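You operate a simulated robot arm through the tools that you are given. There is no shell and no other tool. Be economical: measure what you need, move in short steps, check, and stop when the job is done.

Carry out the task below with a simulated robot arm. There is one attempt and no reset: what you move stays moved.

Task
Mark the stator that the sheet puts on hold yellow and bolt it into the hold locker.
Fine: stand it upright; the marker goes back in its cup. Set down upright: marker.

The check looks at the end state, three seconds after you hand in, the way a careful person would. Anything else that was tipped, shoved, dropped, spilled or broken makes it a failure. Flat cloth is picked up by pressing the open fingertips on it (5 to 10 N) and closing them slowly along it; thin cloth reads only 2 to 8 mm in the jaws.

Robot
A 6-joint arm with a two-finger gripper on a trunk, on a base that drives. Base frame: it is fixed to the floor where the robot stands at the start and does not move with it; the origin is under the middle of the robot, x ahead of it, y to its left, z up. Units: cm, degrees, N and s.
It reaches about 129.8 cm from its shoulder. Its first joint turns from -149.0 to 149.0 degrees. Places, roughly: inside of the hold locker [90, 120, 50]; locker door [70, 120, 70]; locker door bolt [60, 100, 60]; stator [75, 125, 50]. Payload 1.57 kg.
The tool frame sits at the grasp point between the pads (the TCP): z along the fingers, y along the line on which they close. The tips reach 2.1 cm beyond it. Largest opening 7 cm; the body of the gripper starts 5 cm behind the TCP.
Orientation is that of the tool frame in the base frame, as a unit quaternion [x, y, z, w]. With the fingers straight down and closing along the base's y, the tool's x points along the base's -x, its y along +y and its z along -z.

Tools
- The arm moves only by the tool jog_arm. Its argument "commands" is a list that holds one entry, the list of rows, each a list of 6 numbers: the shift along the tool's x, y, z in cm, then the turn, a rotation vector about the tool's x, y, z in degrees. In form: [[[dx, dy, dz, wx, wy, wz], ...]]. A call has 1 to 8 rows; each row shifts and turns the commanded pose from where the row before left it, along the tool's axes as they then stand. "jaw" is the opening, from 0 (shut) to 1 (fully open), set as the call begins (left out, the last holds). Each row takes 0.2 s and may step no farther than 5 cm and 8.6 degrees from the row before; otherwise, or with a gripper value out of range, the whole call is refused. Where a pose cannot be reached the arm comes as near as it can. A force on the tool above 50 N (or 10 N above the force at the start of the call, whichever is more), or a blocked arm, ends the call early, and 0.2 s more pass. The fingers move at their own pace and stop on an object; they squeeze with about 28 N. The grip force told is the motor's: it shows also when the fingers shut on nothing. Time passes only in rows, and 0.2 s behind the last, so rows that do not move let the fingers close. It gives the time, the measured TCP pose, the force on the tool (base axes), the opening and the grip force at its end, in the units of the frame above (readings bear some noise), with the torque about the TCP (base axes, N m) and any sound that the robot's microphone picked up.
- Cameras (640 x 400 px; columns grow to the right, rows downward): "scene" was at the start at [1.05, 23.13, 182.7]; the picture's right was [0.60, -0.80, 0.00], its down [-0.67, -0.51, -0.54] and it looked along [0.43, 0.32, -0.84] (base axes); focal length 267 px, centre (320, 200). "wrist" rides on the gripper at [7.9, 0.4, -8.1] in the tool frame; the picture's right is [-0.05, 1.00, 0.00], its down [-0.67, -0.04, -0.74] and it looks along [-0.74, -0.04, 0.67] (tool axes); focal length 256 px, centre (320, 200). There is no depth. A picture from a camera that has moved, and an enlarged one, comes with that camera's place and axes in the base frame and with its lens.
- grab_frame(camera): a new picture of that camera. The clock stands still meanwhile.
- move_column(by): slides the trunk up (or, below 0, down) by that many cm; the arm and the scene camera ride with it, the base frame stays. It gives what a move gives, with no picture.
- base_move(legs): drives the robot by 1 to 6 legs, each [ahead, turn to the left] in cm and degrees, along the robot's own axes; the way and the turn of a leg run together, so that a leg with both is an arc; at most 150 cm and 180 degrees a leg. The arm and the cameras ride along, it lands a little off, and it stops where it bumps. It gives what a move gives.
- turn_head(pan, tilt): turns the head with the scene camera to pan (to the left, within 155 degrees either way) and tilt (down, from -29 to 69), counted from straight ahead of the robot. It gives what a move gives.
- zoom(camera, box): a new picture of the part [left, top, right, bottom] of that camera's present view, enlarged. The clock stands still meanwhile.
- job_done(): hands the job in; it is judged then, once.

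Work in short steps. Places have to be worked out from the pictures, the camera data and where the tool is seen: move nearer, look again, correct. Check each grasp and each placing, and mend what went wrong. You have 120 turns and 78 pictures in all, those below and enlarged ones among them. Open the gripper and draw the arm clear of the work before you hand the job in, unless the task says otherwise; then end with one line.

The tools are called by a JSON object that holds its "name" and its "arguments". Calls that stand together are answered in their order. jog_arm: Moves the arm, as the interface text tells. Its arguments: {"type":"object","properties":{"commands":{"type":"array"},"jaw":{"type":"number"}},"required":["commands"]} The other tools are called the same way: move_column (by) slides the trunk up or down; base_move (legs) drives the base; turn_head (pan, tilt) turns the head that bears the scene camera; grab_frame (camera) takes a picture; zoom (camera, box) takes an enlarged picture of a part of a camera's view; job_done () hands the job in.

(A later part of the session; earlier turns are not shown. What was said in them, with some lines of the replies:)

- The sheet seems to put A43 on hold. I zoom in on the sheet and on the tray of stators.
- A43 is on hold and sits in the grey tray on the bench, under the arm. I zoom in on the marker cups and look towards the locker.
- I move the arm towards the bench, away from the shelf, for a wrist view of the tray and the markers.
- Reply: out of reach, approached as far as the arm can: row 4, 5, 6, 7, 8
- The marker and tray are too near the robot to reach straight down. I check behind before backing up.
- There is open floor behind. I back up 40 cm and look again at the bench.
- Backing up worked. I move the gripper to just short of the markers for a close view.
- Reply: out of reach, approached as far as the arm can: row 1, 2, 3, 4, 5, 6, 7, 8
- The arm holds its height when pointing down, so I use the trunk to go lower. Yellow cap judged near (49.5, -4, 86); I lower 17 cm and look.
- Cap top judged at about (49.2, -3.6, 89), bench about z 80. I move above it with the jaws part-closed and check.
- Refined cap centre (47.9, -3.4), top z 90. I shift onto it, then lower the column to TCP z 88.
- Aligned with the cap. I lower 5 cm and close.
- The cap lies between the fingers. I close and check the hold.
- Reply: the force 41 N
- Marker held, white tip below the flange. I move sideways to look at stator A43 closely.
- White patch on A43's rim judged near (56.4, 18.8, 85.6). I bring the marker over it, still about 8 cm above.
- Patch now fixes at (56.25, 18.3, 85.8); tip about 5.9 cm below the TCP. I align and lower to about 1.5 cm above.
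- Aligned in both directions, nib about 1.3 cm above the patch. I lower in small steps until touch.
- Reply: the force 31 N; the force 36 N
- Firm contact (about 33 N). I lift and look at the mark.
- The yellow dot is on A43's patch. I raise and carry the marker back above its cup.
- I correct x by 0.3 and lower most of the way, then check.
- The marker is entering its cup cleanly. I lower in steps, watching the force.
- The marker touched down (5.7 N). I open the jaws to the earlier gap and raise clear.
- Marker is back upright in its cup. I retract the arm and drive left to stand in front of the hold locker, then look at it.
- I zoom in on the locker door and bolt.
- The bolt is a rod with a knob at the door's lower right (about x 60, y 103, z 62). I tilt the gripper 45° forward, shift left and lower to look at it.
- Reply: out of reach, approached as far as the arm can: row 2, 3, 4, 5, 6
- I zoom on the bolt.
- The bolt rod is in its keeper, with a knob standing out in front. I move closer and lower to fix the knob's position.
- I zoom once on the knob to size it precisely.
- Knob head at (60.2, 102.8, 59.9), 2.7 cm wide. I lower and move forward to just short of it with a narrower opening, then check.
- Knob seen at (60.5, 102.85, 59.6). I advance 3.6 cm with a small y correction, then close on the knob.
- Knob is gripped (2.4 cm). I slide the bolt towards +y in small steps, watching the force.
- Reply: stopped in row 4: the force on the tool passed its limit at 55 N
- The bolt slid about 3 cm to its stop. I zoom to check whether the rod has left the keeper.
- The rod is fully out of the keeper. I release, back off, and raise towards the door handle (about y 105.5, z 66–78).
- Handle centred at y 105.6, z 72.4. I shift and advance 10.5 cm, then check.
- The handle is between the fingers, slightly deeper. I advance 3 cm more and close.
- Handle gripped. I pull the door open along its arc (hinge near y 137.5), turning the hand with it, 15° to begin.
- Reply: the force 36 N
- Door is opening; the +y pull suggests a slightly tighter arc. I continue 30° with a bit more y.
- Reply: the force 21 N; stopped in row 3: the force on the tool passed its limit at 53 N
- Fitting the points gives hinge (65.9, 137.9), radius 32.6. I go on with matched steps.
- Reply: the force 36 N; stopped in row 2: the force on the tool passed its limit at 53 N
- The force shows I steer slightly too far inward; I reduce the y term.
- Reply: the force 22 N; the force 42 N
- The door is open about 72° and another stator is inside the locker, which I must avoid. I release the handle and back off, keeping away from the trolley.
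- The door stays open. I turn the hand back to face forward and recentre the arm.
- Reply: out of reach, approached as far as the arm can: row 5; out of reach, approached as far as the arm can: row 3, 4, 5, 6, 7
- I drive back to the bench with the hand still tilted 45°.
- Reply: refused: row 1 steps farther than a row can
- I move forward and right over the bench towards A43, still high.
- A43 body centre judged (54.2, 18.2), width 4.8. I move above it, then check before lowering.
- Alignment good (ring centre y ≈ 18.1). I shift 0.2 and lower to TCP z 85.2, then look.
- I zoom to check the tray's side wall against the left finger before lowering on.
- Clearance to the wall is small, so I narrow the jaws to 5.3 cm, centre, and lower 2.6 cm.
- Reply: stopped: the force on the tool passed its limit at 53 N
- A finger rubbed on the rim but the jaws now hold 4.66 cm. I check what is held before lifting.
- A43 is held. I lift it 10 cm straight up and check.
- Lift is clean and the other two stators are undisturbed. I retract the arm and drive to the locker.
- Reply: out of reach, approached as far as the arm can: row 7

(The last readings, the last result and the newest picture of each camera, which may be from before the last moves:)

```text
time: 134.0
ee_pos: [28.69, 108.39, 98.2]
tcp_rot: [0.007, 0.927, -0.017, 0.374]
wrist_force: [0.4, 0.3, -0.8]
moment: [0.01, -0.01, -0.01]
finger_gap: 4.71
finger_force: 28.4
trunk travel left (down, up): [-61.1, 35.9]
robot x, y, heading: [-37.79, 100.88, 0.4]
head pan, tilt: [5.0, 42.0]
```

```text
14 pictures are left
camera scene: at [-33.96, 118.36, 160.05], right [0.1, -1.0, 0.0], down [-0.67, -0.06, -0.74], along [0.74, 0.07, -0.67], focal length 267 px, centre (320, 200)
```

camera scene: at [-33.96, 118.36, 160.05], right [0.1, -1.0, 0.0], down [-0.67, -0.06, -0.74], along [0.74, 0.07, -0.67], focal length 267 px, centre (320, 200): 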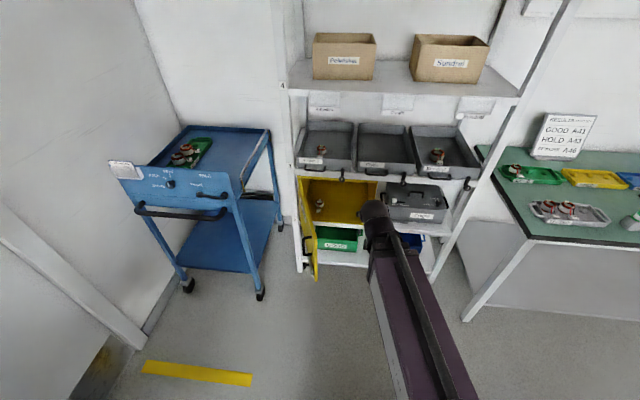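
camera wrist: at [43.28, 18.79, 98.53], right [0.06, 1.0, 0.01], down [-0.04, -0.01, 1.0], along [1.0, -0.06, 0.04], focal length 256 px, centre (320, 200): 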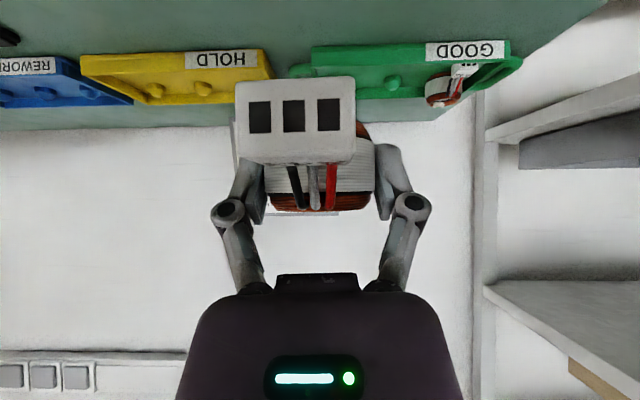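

The door stays open. I lower to locker height and look inside with the wrist camera.

{"name": "move_column", "arguments": {"by": -26}}

{"name": "grab_frame", "arguments": {"camera": "wrist"}}

{"name": "zoom", "arguments": {"camera": "scene", "box": [200, 80, 400, 205]}}

```text
time: 136.6
ee_pos: [28.71, 108.51, 72.17]
tcp_rot: [0.005, 0.927, -0.016, 0.374]
wrist_force: [0.6, -0.1, -0.7]
moment: [0.0, -0.05, 0.03]
finger_gap: 4.7
finger_force: 27.3
trunk travel left (down, up): [-35.1, 61.9]
robot x, y, heading: [-37.54, 100.5, 0.4]
head pan, tilt: [5.0, 42.0]
```

```text
13 pictures are left
camera wrist: at [17.41, 109.06, 72.55], right [0.06, 1.0, 0.01], down [-0.04, -0.01, 1.0], along [1.0, -0.06, 0.04], focal length 256 px, centre (320, 200)
```

wrist: 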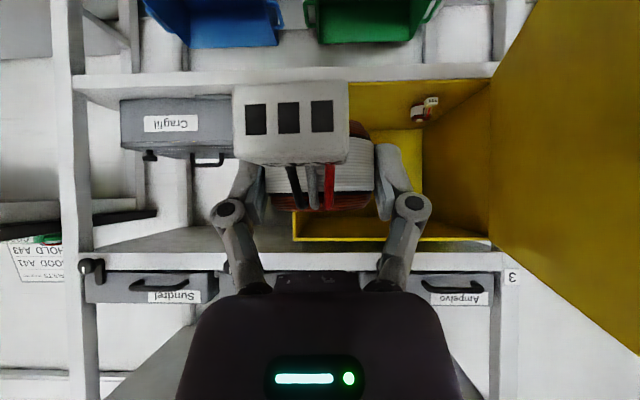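

```text
3.20 times, centred on (300, 142) of scene
camera zoom: at [-33.97, 118.43, 134.04], right [0.1, -1.0, 0.0], down [-0.67, -0.06, -0.74], along [0.74, 0.07, -0.67], focal length 854 px, centre (384, 384)
```

zoom: 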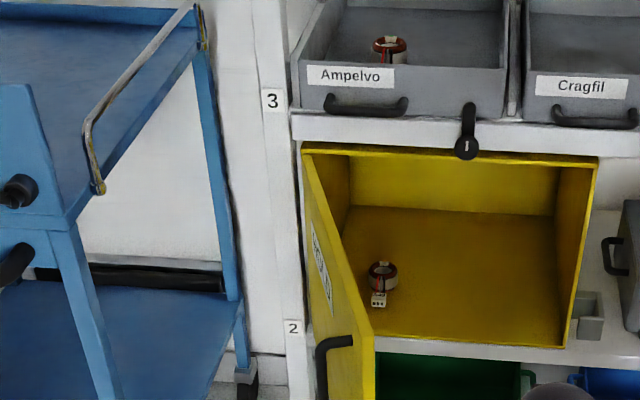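

Locker floor judged z ≈ 53, front at x ≈ 65; the other stator sits near (77, 129). I plan A43 at about (74, 112): lower, drive 10 cm ahead, and advance part way.

{"name": "move_column", "arguments": {"by": -11}}

{"name": "base_move", "arguments": {"legs": [[10, 0]]}}

{"name": "jog_arm", "arguments": {"commands": [[[-2.48, 1.2, 2.48, 0, 0, 0], [-2.48, 1.2, 2.48, 0, 0, 0], [-2.48, 1.2, 2.48, 0, 0, 0], [-2.48, 0.3, 2.48, 0, 0, 0], [-2.48, 0.3, 2.48, 0, 0, 0], [0, 0, 0, 0, 0, 0]]]}}

{"name": "grab_frame", "arguments": {"camera": "scene"}}

{"name": "grab_frame", "arguments": {"camera": "wrist"}}

```text
time: 138.1
ee_pos: [28.64, 108.52, 61.13]
tcp_rot: [0.006, 0.927, -0.016, 0.375]
wrist_force: [0.2, 1.1, -1.1]
moment: [0.0, -0.02, 0.01]
finger_gap: 4.68
finger_force: 28.2
trunk travel left (down, up): [-24.1, 72.9]
robot x, y, heading: [-37.54, 100.56, 0.6]
head pan, tilt: [5.0, 42.0]
```

```text
time: 139.3
ee_pos: [38.81, 108.67, 61.23]
tcp_rot: [0.005, 0.927, -0.015, 0.375]
wrist_force: [0.9, 0.0, -2.1]
moment: [0.01, -0.02, -0.01]
finger_gap: 4.71
finger_force: 28.0
trunk travel left (down, up): [-24.1, 72.9]
robot x, y, heading: [-27.74, 100.49, 0.6]
head pan, tilt: [5.0, 42.0]
```

```text
time: 140.7
ee_pos: [56.58, 112.35, 61.19]
tcp_rot: [0.006, 0.927, -0.016, 0.375]
wrist_force: [0.5, 0.3, -1.5]
moment: [0.04, -0.02, 0.04]
finger_gap: 4.69
finger_force: 28.3
out of reach, approached as far as the arm can: row 3
trunk travel left (down, up): [-24.1, 72.9]
robot x, y, heading: [-27.24, 100.43, 0.5]
head pan, tilt: [5.0, 42.0]
```

```text
11 pictures are left
camera scene: at [-23.83, 118.52, 123.04], right [0.1, -1.0, 0.0], down [-0.67, -0.06, -0.74], along [0.74, 0.07, -0.67], focal length 267 px, centre (320, 200)
```

scene: 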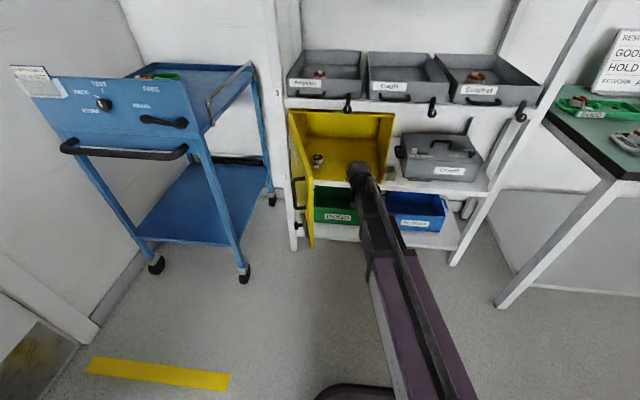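

```text
10 pictures are left
camera wrist: at [45.25, 112.97, 61.53], right [0.06, 1.0, 0.01], down [-0.04, -0.01, 1.0], along [1.0, -0.06, 0.04], focal length 256 px, centre (320, 200)
```

wrist: 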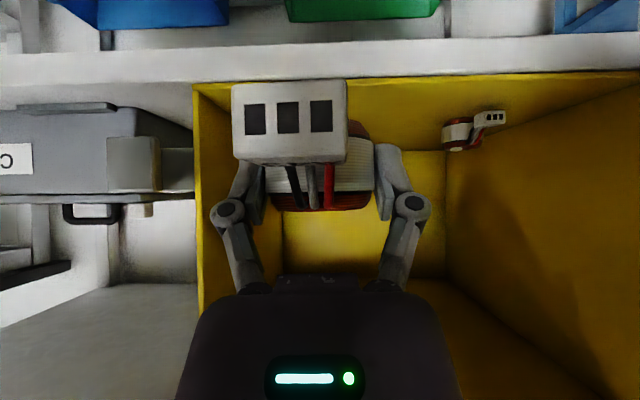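

Entry is clear: side wall at y ≈ 102, floor ≈ 53. I advance 17.5 cm into the locker.

{"name": "jog_arm", "arguments": {"commands": [[[-2.48, 0, 2.48, 0, 0, 0], [-2.48, 0, 2.48, 0, 0, 0], [-2.48, 0, 2.48, 0, 0, 0], [-2.48, 0, 2.48, 0, 0, 0], [-2.48, 0, 2.48, 0, 0, 0], [0, 0, 0, 0, 0, 0]]]}}

{"name": "move_column", "arguments": {"by": -2.5}}

{"name": "move_column", "arguments": {"by": -0.5}}

```text
time: 142.1
ee_pos: [74.11, 112.04, 61.2]
tcp_rot: [0.006, 0.927, -0.015, 0.374]
wrist_force: [-0.4, 0.2, -1.9]
moment: [-0.02, -0.02, 0.01]
finger_gap: 4.69
finger_force: 28.0
out of reach, approached as far as the arm can: row 3
trunk travel left (down, up): [-24.1, 72.9]
robot x, y, heading: [-27.77, 100.57, 0.4]
head pan, tilt: [5.0, 42.0]
```

```text
time: 142.8
ee_pos: [74.1, 112.04, 58.71]
tcp_rot: [0.006, 0.927, -0.016, 0.374]
wrist_force: [0.1, -0.4, -1.5]
moment: [0.03, -0.02, 0.0]
finger_gap: 4.69
finger_force: 27.9
trunk travel left (down, up): [-21.6, 75.4]
robot x, y, heading: [-27.18, 100.86, 0.5]
head pan, tilt: [5.0, 42.0]
```

```text
time: 143.4
ee_pos: [74.01, 112.04, 58.18]
tcp_rot: [0.006, 0.927, -0.016, 0.374]
wrist_force: [-0.7, -0.1, -1.3]
moment: [-0.01, -0.04, -0.01]
finger_gap: 4.67
finger_force: 28.0
trunk travel left (down, up): [-21.1, 75.9]
robot x, y, heading: [-27.52, 100.63, 0.5]
head pan, tilt: [5.0, 42.0]
```

No contact yet; I look, then keep lowering in small steps.

{"name": "zoom", "arguments": {"camera": "wrist", "box": [160, 40, 480, 240]}}

{"name": "move_column", "arguments": {"by": -0.5}}

{"name": "move_column", "arguments": {"by": -0.3}}

```text
2.00 times, centred on (320, 140) of wrist
camera zoom: at [62.69, 112.59, 58.53], right [0.06, 1.0, 0.01], down [-0.04, -0.01, 1.0], along [1.0, -0.06, 0.04], focal length 512 px, centre (320, 320)
```

zoom: 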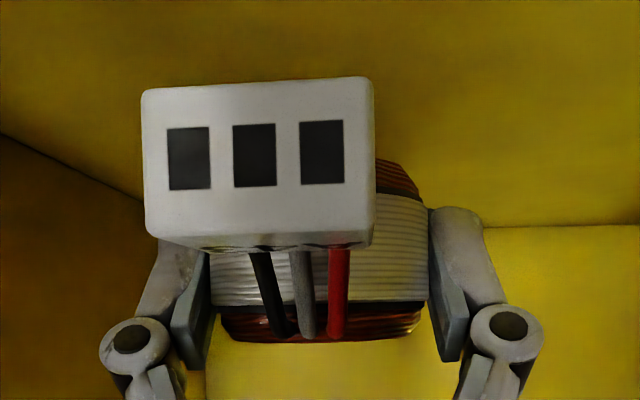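

```text
time: 143.9
ee_pos: [73.98, 112.04, 57.65]
tcp_rot: [0.006, 0.927, -0.016, 0.375]
wrist_force: [0.5, -0.3, -1.4]
moment: [0.0, -0.04, 0.02]
finger_gap: 4.7
finger_force: 27.9
trunk travel left (down, up): [-20.6, 76.4]
robot x, y, heading: [-27.55, 100.38, 0.5]
head pan, tilt: [5.0, 42.0]
```

```text
time: 144.4
ee_pos: [74.03, 112.1, 57.36]
tcp_rot: [0.006, 0.927, -0.016, 0.375]
wrist_force: [0.5, -0.2, -1.7]
moment: [0.03, 0.02, 0.01]
finger_gap: 4.67
finger_force: 28.5
trunk travel left (down, up): [-20.3, 76.7]
robot x, y, heading: [-27.45, 101.09, 0.5]
head pan, tilt: [5.0, 42.0]
```

{"name": "move_column", "arguments": {"by": -0.4}}

{"name": "move_column", "arguments": {"by": -0.3}}

{"name": "move_column", "arguments": {"by": -0.3}}

```text
time: 145.0
ee_pos: [74.02, 111.99, 56.93]
tcp_rot: [0.006, 0.927, -0.015, 0.375]
wrist_force: [-0.7, 0.4, -1.3]
moment: [0.0, -0.01, 0.01]
finger_gap: 4.7
finger_force: 27.9
trunk travel left (down, up): [-19.9, 77.1]
robot x, y, heading: [-27.47, 100.61, 0.6]
head pan, tilt: [5.0, 42.0]
```

```text
time: 145.5
ee_pos: [74.06, 112.19, 56.64]
tcp_rot: [0.006, 0.927, -0.016, 0.374]
wrist_force: [-0.7, -0.1, -1.9]
moment: [-0.03, -0.04, -0.03]
finger_gap: 4.67
finger_force: 27.9
trunk travel left (down, up): [-19.6, 77.4]
robot x, y, heading: [-27.53, 100.9, 0.4]
head pan, tilt: [5.0, 42.0]
```

```text
time: 146.0
ee_pos: [74.08, 112.03, 56.33]
tcp_rot: [0.006, 0.927, -0.016, 0.375]
wrist_force: [-0.5, 0.0, -2.3]
moment: [-0.02, -0.01, -0.01]
finger_gap: 4.65
finger_force: 28.1
trunk travel left (down, up): [-19.3, 77.7]
robot x, y, heading: [-27.63, 100.89, 0.6]
head pan, tilt: [5.0, 42.0]
```

Still free; I keep lowering in 0.3 cm steps.

{"name": "move_column", "arguments": {"by": -0.3}}

{"name": "move_column", "arguments": {"by": -0.3}}

{"name": "move_column", "arguments": {"by": -0.2}}

```text
time: 146.5
ee_pos: [74.05, 112.04, 56.0]
tcp_rot: [0.006, 0.927, -0.015, 0.375]
wrist_force: [-0.1, -0.5, -1.6]
moment: [-0.04, 0.01, -0.01]
finger_gap: 4.67
finger_force: 28.1
trunk travel left (down, up): [-19.0, 78.0]
robot x, y, heading: [-27.33, 100.64, 0.6]
head pan, tilt: [5.0, 42.0]
```

```text
time: 147.0
ee_pos: [74.07, 112.12, 55.75]
tcp_rot: [0.005, 0.927, -0.016, 0.374]
wrist_force: [-1.1, 0.0, -1.7]
moment: [0.01, -0.02, -0.01]
finger_gap: 4.71
finger_force: 28.1
trunk travel left (down, up): [-18.7, 78.3]
robot x, y, heading: [-27.45, 100.35, 0.5]
head pan, tilt: [5.0, 42.0]
```

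```text
time: 147.6
ee_pos: [74.07, 112.04, 55.56]
tcp_rot: [0.006, 0.927, -0.016, 0.375]
wrist_force: [0.7, 0.8, -0.8]
moment: [0.02, -0.01, -0.04]
finger_gap: 4.68
finger_force: 27.7
trunk travel left (down, up): [-18.5, 78.5]
robot x, y, heading: [-27.45, 100.78, 0.6]
head pan, tilt: [5.0, 42.0]
```

{"name": "move_column", "arguments": {"by": -0.25}}

{"name": "move_column", "arguments": {"by": -0.25}}

{"name": "grab_frame", "arguments": {"camera": "wrist"}}

```text
time: 148.1
ee_pos: [73.97, 111.97, 55.31]
tcp_rot: [0.005, 0.927, -0.015, 0.375]
wrist_force: [0.5, -0.4, -1.9]
moment: [-0.01, 0.03, 0.03]
finger_gap: 4.69
finger_force: 28.1
trunk travel left (down, up): [-18.2, 78.8]
robot x, y, heading: [-27.25, 100.73, 0.6]
head pan, tilt: [5.0, 42.0]
```

```text
time: 148.6
ee_pos: [73.98, 112.06, 55.1]
tcp_rot: [0.006, 0.927, -0.016, 0.375]
wrist_force: [2.0, 0.2, 5.1]
moment: [0.1, -0.08, -0.03]
finger_gap: 4.68
finger_force: 27.6
trunk travel left (down, up): [-18.0, 79.0]
robot x, y, heading: [-27.57, 100.87, 0.6]
head pan, tilt: [5.0, 42.0]
```

```text
8 pictures are left
camera wrist: at [62.68, 112.59, 55.5], right [0.06, 1.0, 0.01], down [-0.04, -0.01, 1.0], along [1.0, -0.06, 0.04], focal length 256 px, centre (320, 200)
```

wrist: 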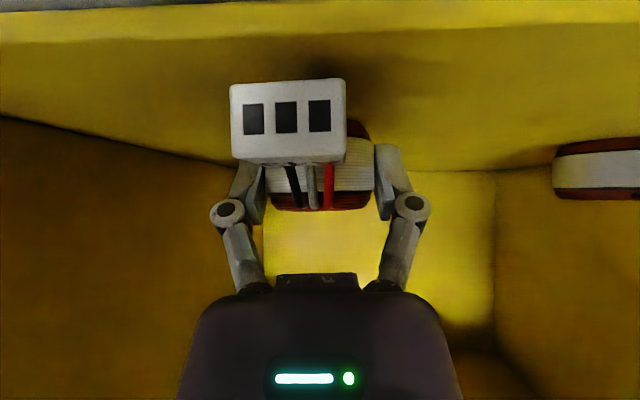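

Contact at about 6.6 N and the height matches the neighbour stator. I release and withdraw along the fingers, then straight back.

{"name": "jog_arm", "arguments": {"commands": [[[0, 0, 0, 0, 0, 0], [0, 0, 0, 0, 0, 0], [0, 0, 0, 0, 0, 0]]], "jaw": 0.86}}

{"name": "jog_arm", "arguments": {"commands": [[[0, 0, -1.5, 0, 0, 0], [0, 0, -2.5, 0, 0, 0], [0, 0, -3, 0, 0, 0], [2.8, 0, -2.8, 0, 0, 0], [2.8, 0, -2.8, 0, 0, 0], [2.8, 0, -2.8, 0, 0, 0], [0, 0, 0, 0, 0, 0]]]}}

{"name": "grab_frame", "arguments": {"camera": "wrist"}}

```text
time: 149.4
ee_pos: [74.04, 112.08, 55.06]
tcp_rot: [0.005, 0.927, -0.016, 0.374]
wrist_force: [-0.1, 0.0, 0.1]
moment: [0.02, -0.01, -0.01]
finger_gap: 6.03
finger_force: 0.1
trunk travel left (down, up): [-18.0, 79.0]
robot x, y, heading: [-27.62, 100.38, 0.5]
head pan, tilt: [5.0, 42.0]
```

```text
time: 151.0
ee_pos: [57.41, 112.6, 55.12]
tcp_rot: [0.005, 0.927, -0.017, 0.375]
wrist_force: [-0.6, 0.6, -0.5]
moment: [0.04, 0.01, -0.03]
finger_gap: 6.03
finger_force: 0.1
out of reach, approached as far as the arm can: row 1, 2, 3
trunk travel left (down, up): [-18.0, 79.0]
robot x, y, heading: [-27.54, 100.62, 0.5]
head pan, tilt: [5.0, 42.0]
```

```text
7 pictures are left
camera wrist: at [45.9, 113.08, 55.45], right [0.06, 1.0, 0.01], down [-0.04, -0.01, 1.0], along [1.0, -0.06, 0.04], focal length 256 px, centre (320, 200)
```

wrist: 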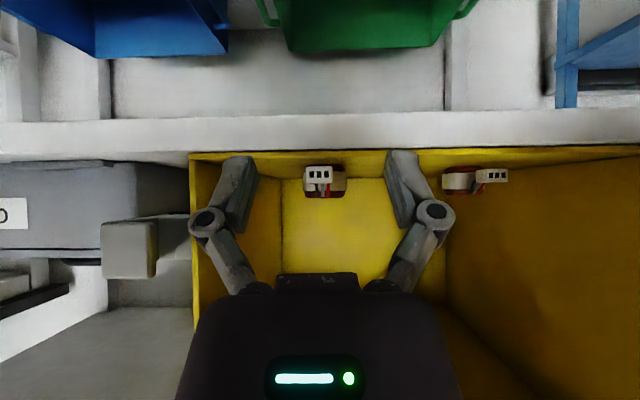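

A43 stands upright beside the other stator. Now I withdraw, back up a little, and raise to door-pushing height.

{"name": "jog_arm", "arguments": {"commands": [[[2.83, 0, -2.8, 0, 0, 0], [2.83, 0, -2.8, 0, 0, 0], [2.83, 0, -2.8, 0, 0, 0], [2.83, 0, -2.8, 0, 0, 0], [0, 0, 0, 0, 0, 0]]], "jaw": 0.0}}

{"name": "base_move", "arguments": {"legs": [[-20, 0]]}}

{"name": "move_column", "arguments": {"by": 21}}

{"name": "jog_arm", "arguments": {"commands": [[[0, 4.2, 0, 0, 0, 0], [0, 4.2, 0, 0, 0, 0], [0, 4.2, 0, 0, 0, 0], [0, 4.2, 0, 0, 0, 0], [0, 4.2, 0, 0, 0, 0], [0, 4.2, 0, 0, 0, 0], [0, 4.2, 0, 0, 0, 0], [0, 0, 0, 0, 0, 0]]]}}

{"name": "grab_frame", "arguments": {"camera": "scene"}}

```text
time: 152.2
ee_pos: [41.23, 112.86, 55.06]
tcp_rot: [0.007, 0.927, -0.018, 0.375]
wrist_force: [0.0, -0.4, 0.6]
moment: [-0.03, -0.01, 0.0]
finger_gap: 0.0
finger_force: 27.9
out of reach, approached as far as the arm can: row 3
trunk travel left (down, up): [-18.0, 79.0]
robot x, y, heading: [-27.68, 100.82, 0.5]
head pan, tilt: [5.0, 42.0]
```

```text
time: 154.0
ee_pos: [21.15, 112.81, 54.99]
tcp_rot: [0.005, 0.926, -0.016, 0.376]
wrist_force: [-1.5, -0.5, -0.6]
moment: [-0.02, 0.02, 0.0]
finger_gap: 0.0
finger_force: 27.5
trunk travel left (down, up): [-18.0, 79.0]
robot x, y, heading: [-48.11, 100.82, 0.6]
head pan, tilt: [5.0, 42.0]
```

```text
time: 156.3
ee_pos: [21.04, 112.79, 76.05]
tcp_rot: [0.006, 0.927, -0.017, 0.375]
wrist_force: [-0.5, 0.3, 0.4]
moment: [-0.03, 0.01, 0.01]
finger_gap: 0.01
finger_force: 28.3
trunk travel left (down, up): [-39.0, 58.0]
robot x, y, heading: [-47.49, 100.55, 0.7]
head pan, tilt: [5.0, 42.0]
```

```text
time: 158.1
ee_pos: [21.79, 142.03, 75.98]
tcp_rot: [0.006, 0.927, -0.017, 0.375]
wrist_force: [-0.6, -0.6, -0.2]
moment: [0.04, 0.0, -0.05]
finger_gap: 0.0
finger_force: 28.3
out of reach, approached as far as the arm can: row 3, 7
trunk travel left (down, up): [-39.0, 58.0]
robot x, y, heading: [-47.79, 100.07, 0.4]
head pan, tilt: [5.0, 42.0]
```

```text
6 pictures are left
camera scene: at [-43.98, 118.36, 137.94], right [0.1, -1.0, 0.0], down [-0.67, -0.07, -0.74], along [0.74, 0.07, -0.67], focal length 267 px, centre (320, 200)
```

scene: 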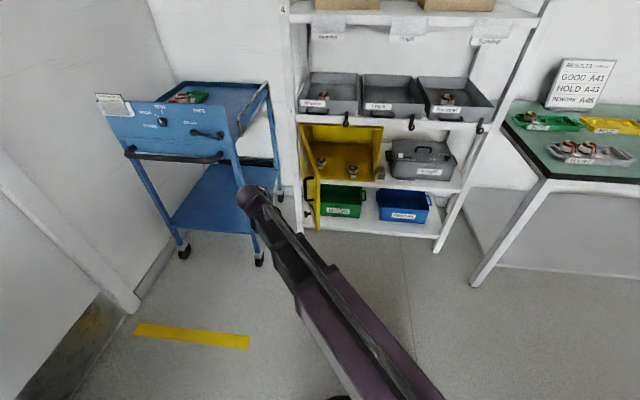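

Door end is near (31, 126), open about 72°, and my hand is on its outer side. I move in beside it and push it towards closed.

{"name": "jog_arm", "arguments": {"commands": [[[-2.5, 0, 2.5, 0, 0, 0], [-2.5, 0, 2.5, 0, 0, 0], [-2.5, 0, 2.5, 0, 0, 0], [-2.5, 0, 2.5, 0, 0, 0], [-2.5, 0, 2.5, 0, 0, 0], [0, 0, 0, 0, 0, 0]]]}}

{"name": "jog_arm", "arguments": {"commands": [[[0, -3, 0, 0, 0, 0], [0, -3, 0, 0, 0, 0], [0, -3, 0, 0, 0, 0], [0, -2, 0, 0, 0, 0], [-0.4, -2, 0.4, 0, 0, 0], [-0.6, -2, 0.6, 0, 0, 0], [-0.7, -2, 0.7, 0, 0, 0], [0, 0, 0, 0, 0, 0]]]}}

```text
time: 159.5
ee_pos: [39.38, 141.82, 76.09]
tcp_rot: [0.005, 0.927, -0.016, 0.375]
wrist_force: [0.5, 0.1, 0.7]
moment: [0.05, -0.02, -0.02]
finger_gap: 0.02
finger_force: 28.6
out of reach, approached as far as the arm can: row 5
trunk travel left (down, up): [-39.0, 58.0]
robot x, y, heading: [-47.8, 100.36, 0.6]
head pan, tilt: [5.0, 42.0]
```

```text
time: 161.3
ee_pos: [41.48, 124.87, 76.2]
tcp_rot: [0.005, 0.927, -0.016, 0.375]
wrist_force: [-0.4, -0.2, -0.3]
moment: [0.0, 0.0, 0.01]
finger_gap: 0.0
finger_force: 27.6
out of reach, approached as far as the arm can: row 6
trunk travel left (down, up): [-39.0, 58.0]
robot x, y, heading: [-47.54, 100.36, 0.6]
head pan, tilt: [5.0, 42.0]
```

Next segment: along the arc to about 15° from closed.

{"name": "jog_arm", "arguments": {"commands": [[[-1.0, -2, 1.0, 0, 0, 0], [-1.3, -2, 1.3, 0, 0, 0], [-1.4, -1.8, 1.4, 0, 0, 0], [-1.6, -1.5, 1.6, 0, 0, 0], [-1.8, -1.5, 1.8, 0, 0, 0], [0, 0, 0, 0, 0, 0]]]}}

{"name": "grab_frame", "arguments": {"camera": "scene"}}

```text
time: 162.7
ee_pos: [51.18, 115.66, 76.04]
tcp_rot: [0.005, 0.927, -0.016, 0.376]
wrist_force: [0.0, 0.2, -0.3]
moment: [0.0, 0.0, 0.01]
finger_gap: 0.0
finger_force: 27.6
trunk travel left (down, up): [-39.0, 58.0]
robot x, y, heading: [-47.91, 100.64, 0.8]
head pan, tilt: [5.0, 42.0]
```

```text
5 pictures are left
camera scene: at [-43.96, 118.33, 137.94], right [0.1, -1.0, 0.0], down [-0.67, -0.07, -0.74], along [0.74, 0.07, -0.67], focal length 267 px, centre (320, 200)
```

scene: 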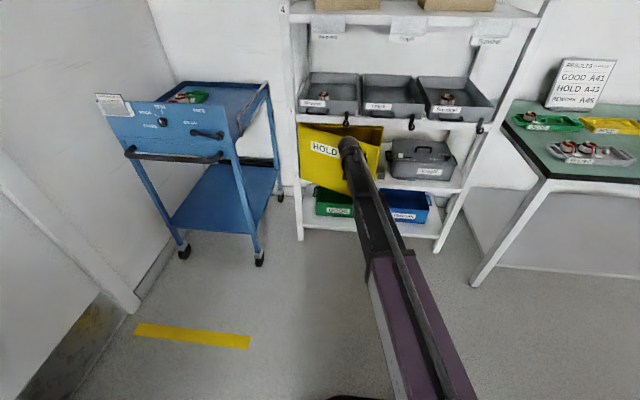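

The door follows. I push on with +x until it meets the frame.

{"name": "jog_arm", "arguments": {"commands": [[[-1.4, -1.0, 1.4, 0, 0, 0], [-1.4, -1.0, 1.4, 0, 0, 0], [-1.4, -0.8, 1.4, 0, 0, 0], [-1.4, -0.5, 1.4, 0, 0, 0], [-0.7, 0, 0.7, 0, 0, 0], [-0.7, 0, 0.7, 0, 0, 0], [0, 0, 0, 0, 0, 0]]]}}

{"name": "jog_arm", "arguments": {"commands": [[[-0.5, 0, 0.5, 0, 0, 0], [-0.5, 0, 0.5, 0, 0, 0], [0, 0, 0, 0, 0, 0]]]}}

```text
time: 164.3
ee_pos: [61.21, 112.09, 76.18]
tcp_rot: [0.004, 0.927, -0.015, 0.375]
wrist_force: [0.3, 0.4, 0.5]
moment: [0.02, 0.0, 0.01]
finger_gap: 0.0
finger_force: 27.9
trunk travel left (down, up): [-39.0, 58.0]
robot x, y, heading: [-47.49, 100.4, 0.6]
head pan, tilt: [5.0, 42.0]
```

```text
time: 165.1
ee_pos: [62.57, 112.19, 76.17]
tcp_rot: [0.005, 0.926, -0.016, 0.376]
wrist_force: [-0.4, -0.6, -0.2]
moment: [-0.06, -0.01, 0.01]
finger_gap: 0.0
finger_force: 28.0
trunk travel left (down, up): [-39.0, 58.0]
robot x, y, heading: [-47.5, 100.55, 0.7]
head pan, tilt: [5.0, 42.0]
```

{"name": "jog_arm", "arguments": {"commands": [[[-0.5, 0, 0.5, 0, 0, 0], [-0.5, 0, 0.5, 0, 0, 0], [-0.4, 0, 0.4, 0, 0, 0], [0, 0, 0, 0, 0, 0]]]}}

{"name": "zoom", "arguments": {"camera": "wrist", "box": [120, 0, 520, 250]}}

```text
time: 165.9
ee_pos: [63.76, 112.12, 76.05]
tcp_rot: [0.006, 0.929, -0.016, 0.369]
wrist_force: [-8.7, -0.1, 1.9]
moment: [-0.01, 0.04, 0.02]
finger_gap: 0.6
finger_force: 28.5
trunk travel left (down, up): [-39.0, 58.0]
robot x, y, heading: [-47.75, 100.38, 0.4]
head pan, tilt: [5.0, 42.0]
stopped in row 4: the force on the tool passed its limit at 56 N (the readings are from after the stop); the commanded pose is now the measured one
```

```text
1.60 times, centred on (320, 125) of wrist
camera zoom: at [52.31, 112.7, 76.51], right [0.06, 1.0, 0.01], down [-0.03, -0.01, 1.0], along [1.0, -0.06, 0.03], focal length 410 px, centre (320, 320)
```

zoom: 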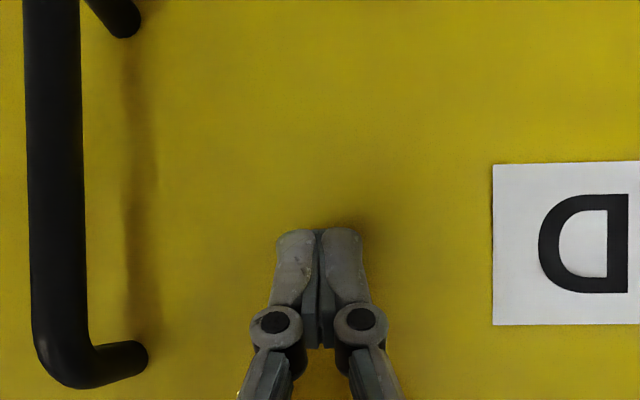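

The door is shut against the frame. I back off and line up with the bolt knob, now expected near (60.3, 105.9, 59.8).

{"name": "jog_arm", "arguments": {"commands": [[[2.5, 0, -2.5, 0, 0, 0], [2.5, 0, -2.5, 0, 0, 0], [2.5, 0, -2.5, 0, 0, 0], [2.5, -3.1, -2.5, 0, 0, 0], [0, -3.1, 0, 0, 0, 0], [0, 0, 0, 0, 0, 0]]], "jaw": 0.54}}

{"name": "move_column", "arguments": {"by": -15.2}}

{"name": "grab_frame", "arguments": {"camera": "wrist"}}

```text
time: 167.3
ee_pos: [49.62, 106.19, 75.92]
tcp_rot: [0.005, 0.929, -0.015, 0.37]
wrist_force: [-0.1, 0.3, 0.3]
moment: [0.01, 0.0, 0.02]
finger_gap: 3.8
finger_force: 0.0
out of reach, approached as far as the arm can: row 4
trunk travel left (down, up): [-39.0, 58.0]
robot x, y, heading: [-47.58, 100.44, 0.7]
head pan, tilt: [5.0, 42.0]
```

```text
time: 169.1
ee_pos: [49.62, 106.22, 60.74]
tcp_rot: [0.006, 0.929, -0.016, 0.369]
wrist_force: [0.5, -0.5, -0.6]
moment: [0.0, 0.0, 0.0]
finger_gap: 3.77
finger_force: 0.1
trunk travel left (down, up): [-23.8, 73.2]
robot x, y, heading: [-47.69, 100.44, 0.8]
head pan, tilt: [5.0, 42.0]
```

```text
3 pictures are left
camera wrist: at [38.29, 106.75, 61.23], right [0.06, 1.0, 0.01], down [-0.03, -0.01, 1.0], along [1.0, -0.06, 0.03], focal length 256 px, centre (320, 200)
```

wrist: 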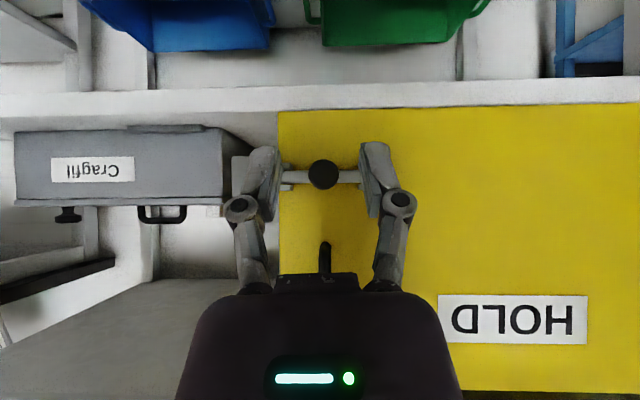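

Knob at y ≈ 105.75, z 59.65. I centre, advance 10.4 cm and close on it.

{"name": "jog_arm", "arguments": {"commands": [[[0, -0.45, 0, 0, 0, 0], [-2.53, 0, 2.4, 0, 0, 0], [-2.53, 0, 2.4, 0, 0, 0], [-2.53, 0, 2.4, 0, 0, 0], [0, 0, 0, 0, 0, 0]]], "jaw": 0.54}}

{"name": "jog_arm", "arguments": {"commands": [[[0, 0, 0, 0, 0, 0], [0, 0, 0, 0, 0, 0], [0, 0, 0, 0, 0, 0]]], "jaw": 0.0}}

```text
time: 170.3
ee_pos: [60.11, 105.44, 60.61]
tcp_rot: [0.006, 0.929, -0.016, 0.37]
wrist_force: [0.3, -0.9, -0.9]
moment: [0.01, 0.05, 0.0]
finger_gap: 3.81
finger_force: 0.0
trunk travel left (down, up): [-23.8, 73.2]
robot x, y, heading: [-47.4, 100.08, 0.8]
head pan, tilt: [5.0, 42.0]
```

```text
time: 171.1
ee_pos: [60.08, 105.52, 60.7]
tcp_rot: [0.006, 0.929, -0.017, 0.37]
wrist_force: [-2.8, 1.0, 2.9]
moment: [-0.02, -0.01, 0.04]
finger_gap: 2.49
finger_force: 31.8
trunk travel left (down, up): [-23.8, 73.2]
robot x, y, heading: [-47.36, 100.37, 0.9]
head pan, tilt: [5.0, 42.0]
```

Knob gripped at 2.5 cm. I slide the bolt towards -y in small steps.

{"name": "jog_arm", "arguments": {"commands": [[[0, -0.6, 0, 0, 0, 0], [0, -0.6, 0, 0, 0, 0], [0, -0.6, 0, 0, 0, 0], [0, 0, 0, 0, 0, 0]]]}}

{"name": "jog_arm", "arguments": {"commands": [[[0, -0.5, 0, 0, 0, 0], [0, -0.5, 0, 0, 0, 0], [0, -0.3, 0, 0, 0, 0], [0, 0, 0, 0, 0, 0]]]}}

```text
time: 172.1
ee_pos: [60.0, 103.67, 60.86]
tcp_rot: [0.006, 0.929, -0.015, 0.369]
wrist_force: [-3.5, -0.5, 2.7]
moment: [-0.01, 0.25, 0.0]
finger_gap: 2.48
finger_force: 32.1
trunk travel left (down, up): [-23.8, 73.2]
robot x, y, heading: [-47.58, 100.27, 0.6]
head pan, tilt: [5.0, 42.0]
```

```text
time: 173.1
ee_pos: [60.01, 103.03, 60.84]
tcp_rot: [0.004, 0.929, -0.014, 0.371]
wrist_force: [-0.1, 39.6, 3.9]
moment: [0.28, -0.04, 0.52]
finger_gap: 2.49
finger_force: 32.0
trunk travel left (down, up): [-23.8, 73.2]
robot x, y, heading: [-47.93, 100.58, 0.8]
head pan, tilt: [5.0, 42.0]
```

The bolt hit its end stop at y 103.0, matching its original bolted place. I relax, release, back off and check.

{"name": "jog_arm", "arguments": {"commands": [[[0, 0.35, 0, 0, 0, 0], [0, 0, 0, 0, 0, 0]]]}}

{"name": "jog_arm", "arguments": {"commands": [[[0, 0, 0, 0, 0, 0], [0, 0, 0, 0, 0, 0], [2.5, 0, -2.4, 0, 0, 0], [2.5, 0, -2.4, 0, 0, 0], [2.5, 0, -2.4, 0, 0, 0], [2.5, 0, -2.4, 0, 0, 0], [0, 0, 0, 0, 0, 0]]], "jaw": 0.54}}

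{"name": "grab_frame", "arguments": {"camera": "wrist"}}

```text
time: 173.7
ee_pos: [60.0, 102.97, 60.81]
tcp_rot: [0.006, 0.929, -0.015, 0.37]
wrist_force: [2.6, 29.0, 4.3]
moment: [0.39, -0.27, 0.53]
finger_gap: 2.49
finger_force: 31.5
trunk travel left (down, up): [-23.8, 73.2]
robot x, y, heading: [-47.42, 100.54, 0.7]
head pan, tilt: [5.0, 42.0]
```

```text
time: 175.3
ee_pos: [46.21, 103.06, 60.71]
tcp_rot: [0.006, 0.929, -0.016, 0.37]
wrist_force: [-0.2, -0.9, -0.1]
moment: [-0.04, -0.02, -0.01]
finger_gap: 3.8
finger_force: 0.0
trunk travel left (down, up): [-23.8, 73.2]
robot x, y, heading: [-47.83, 100.6, 0.6]
head pan, tilt: [5.0, 42.0]
```

```text
2 pictures are left
camera wrist: at [34.85, 103.58, 61.23], right [0.06, 1.0, 0.01], down [-0.03, -0.01, 1.0], along [1.0, -0.06, 0.03], focal length 256 px, centre (320, 200)
```

wrist: 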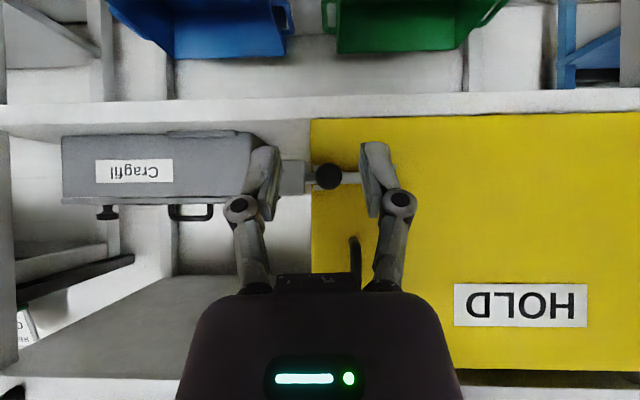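

The bolt is back in the keeper. I back the robot away and take a last look over everything.

{"name": "base_move", "arguments": {"legs": [[-25, 0]]}}

{"name": "turn_head", "arguments": {"pan": -20, "tilt": 30}}

{"name": "zoom", "arguments": {"camera": "scene", "box": [160, 110, 480, 310]}}

```text
time: 177.4
ee_pos: [21.02, 102.66, 60.82]
tcp_rot: [0.005, 0.929, -0.015, 0.37]
wrist_force: [0.1, -0.1, -0.3]
moment: [0.0, -0.01, 0.03]
finger_gap: 3.8
finger_force: 0.1
trunk travel left (down, up): [-23.8, 73.2]
robot x, y, heading: [-72.92, 100.16, 0.5]
head pan, tilt: [5.0, 42.0]
```

```text
time: 178.3
ee_pos: [20.87, 102.71, 60.83]
tcp_rot: [0.006, 0.929, -0.015, 0.37]
wrist_force: [0.0, 0.7, -0.6]
moment: [0.01, 0.02, 0.02]
finger_gap: 3.78
finger_force: 0.0
trunk travel left (down, up): [-23.8, 73.2]
robot x, y, heading: [-72.79, 100.37, 0.5]
head pan, tilt: [-20.0, 30.0]
```

```text
2.00 times, centred on (320, 210) of scene
camera zoom: at [-69.05, 114.26, 124.56], right [-0.33, -0.94, 0.0], down [-0.47, 0.17, -0.87], along [0.82, -0.29, -0.5], focal length 534 px, centre (320, 180)
```

zoom: 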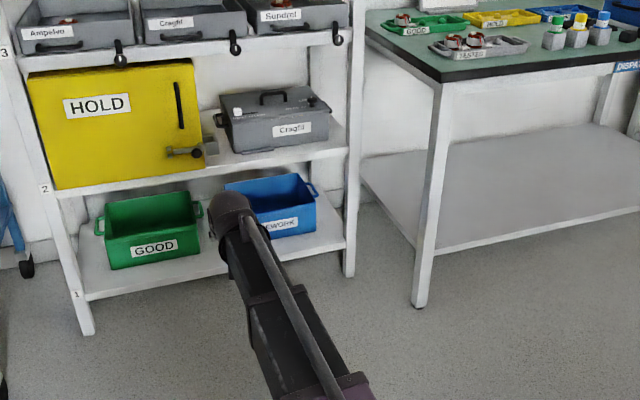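

The door is shut and bolted, the marker is upright in its cup, and everything else looks as it was. I hand in.

{"name": "job_done", "arguments": {}}

```text
The job is handed in.
```

Stator A43, the one the sheet puts on hold, has a yellow dot on its white rim patch and stands upright in the hold locker with the door shut and bolted; the yellow marker is upright back in its cup.
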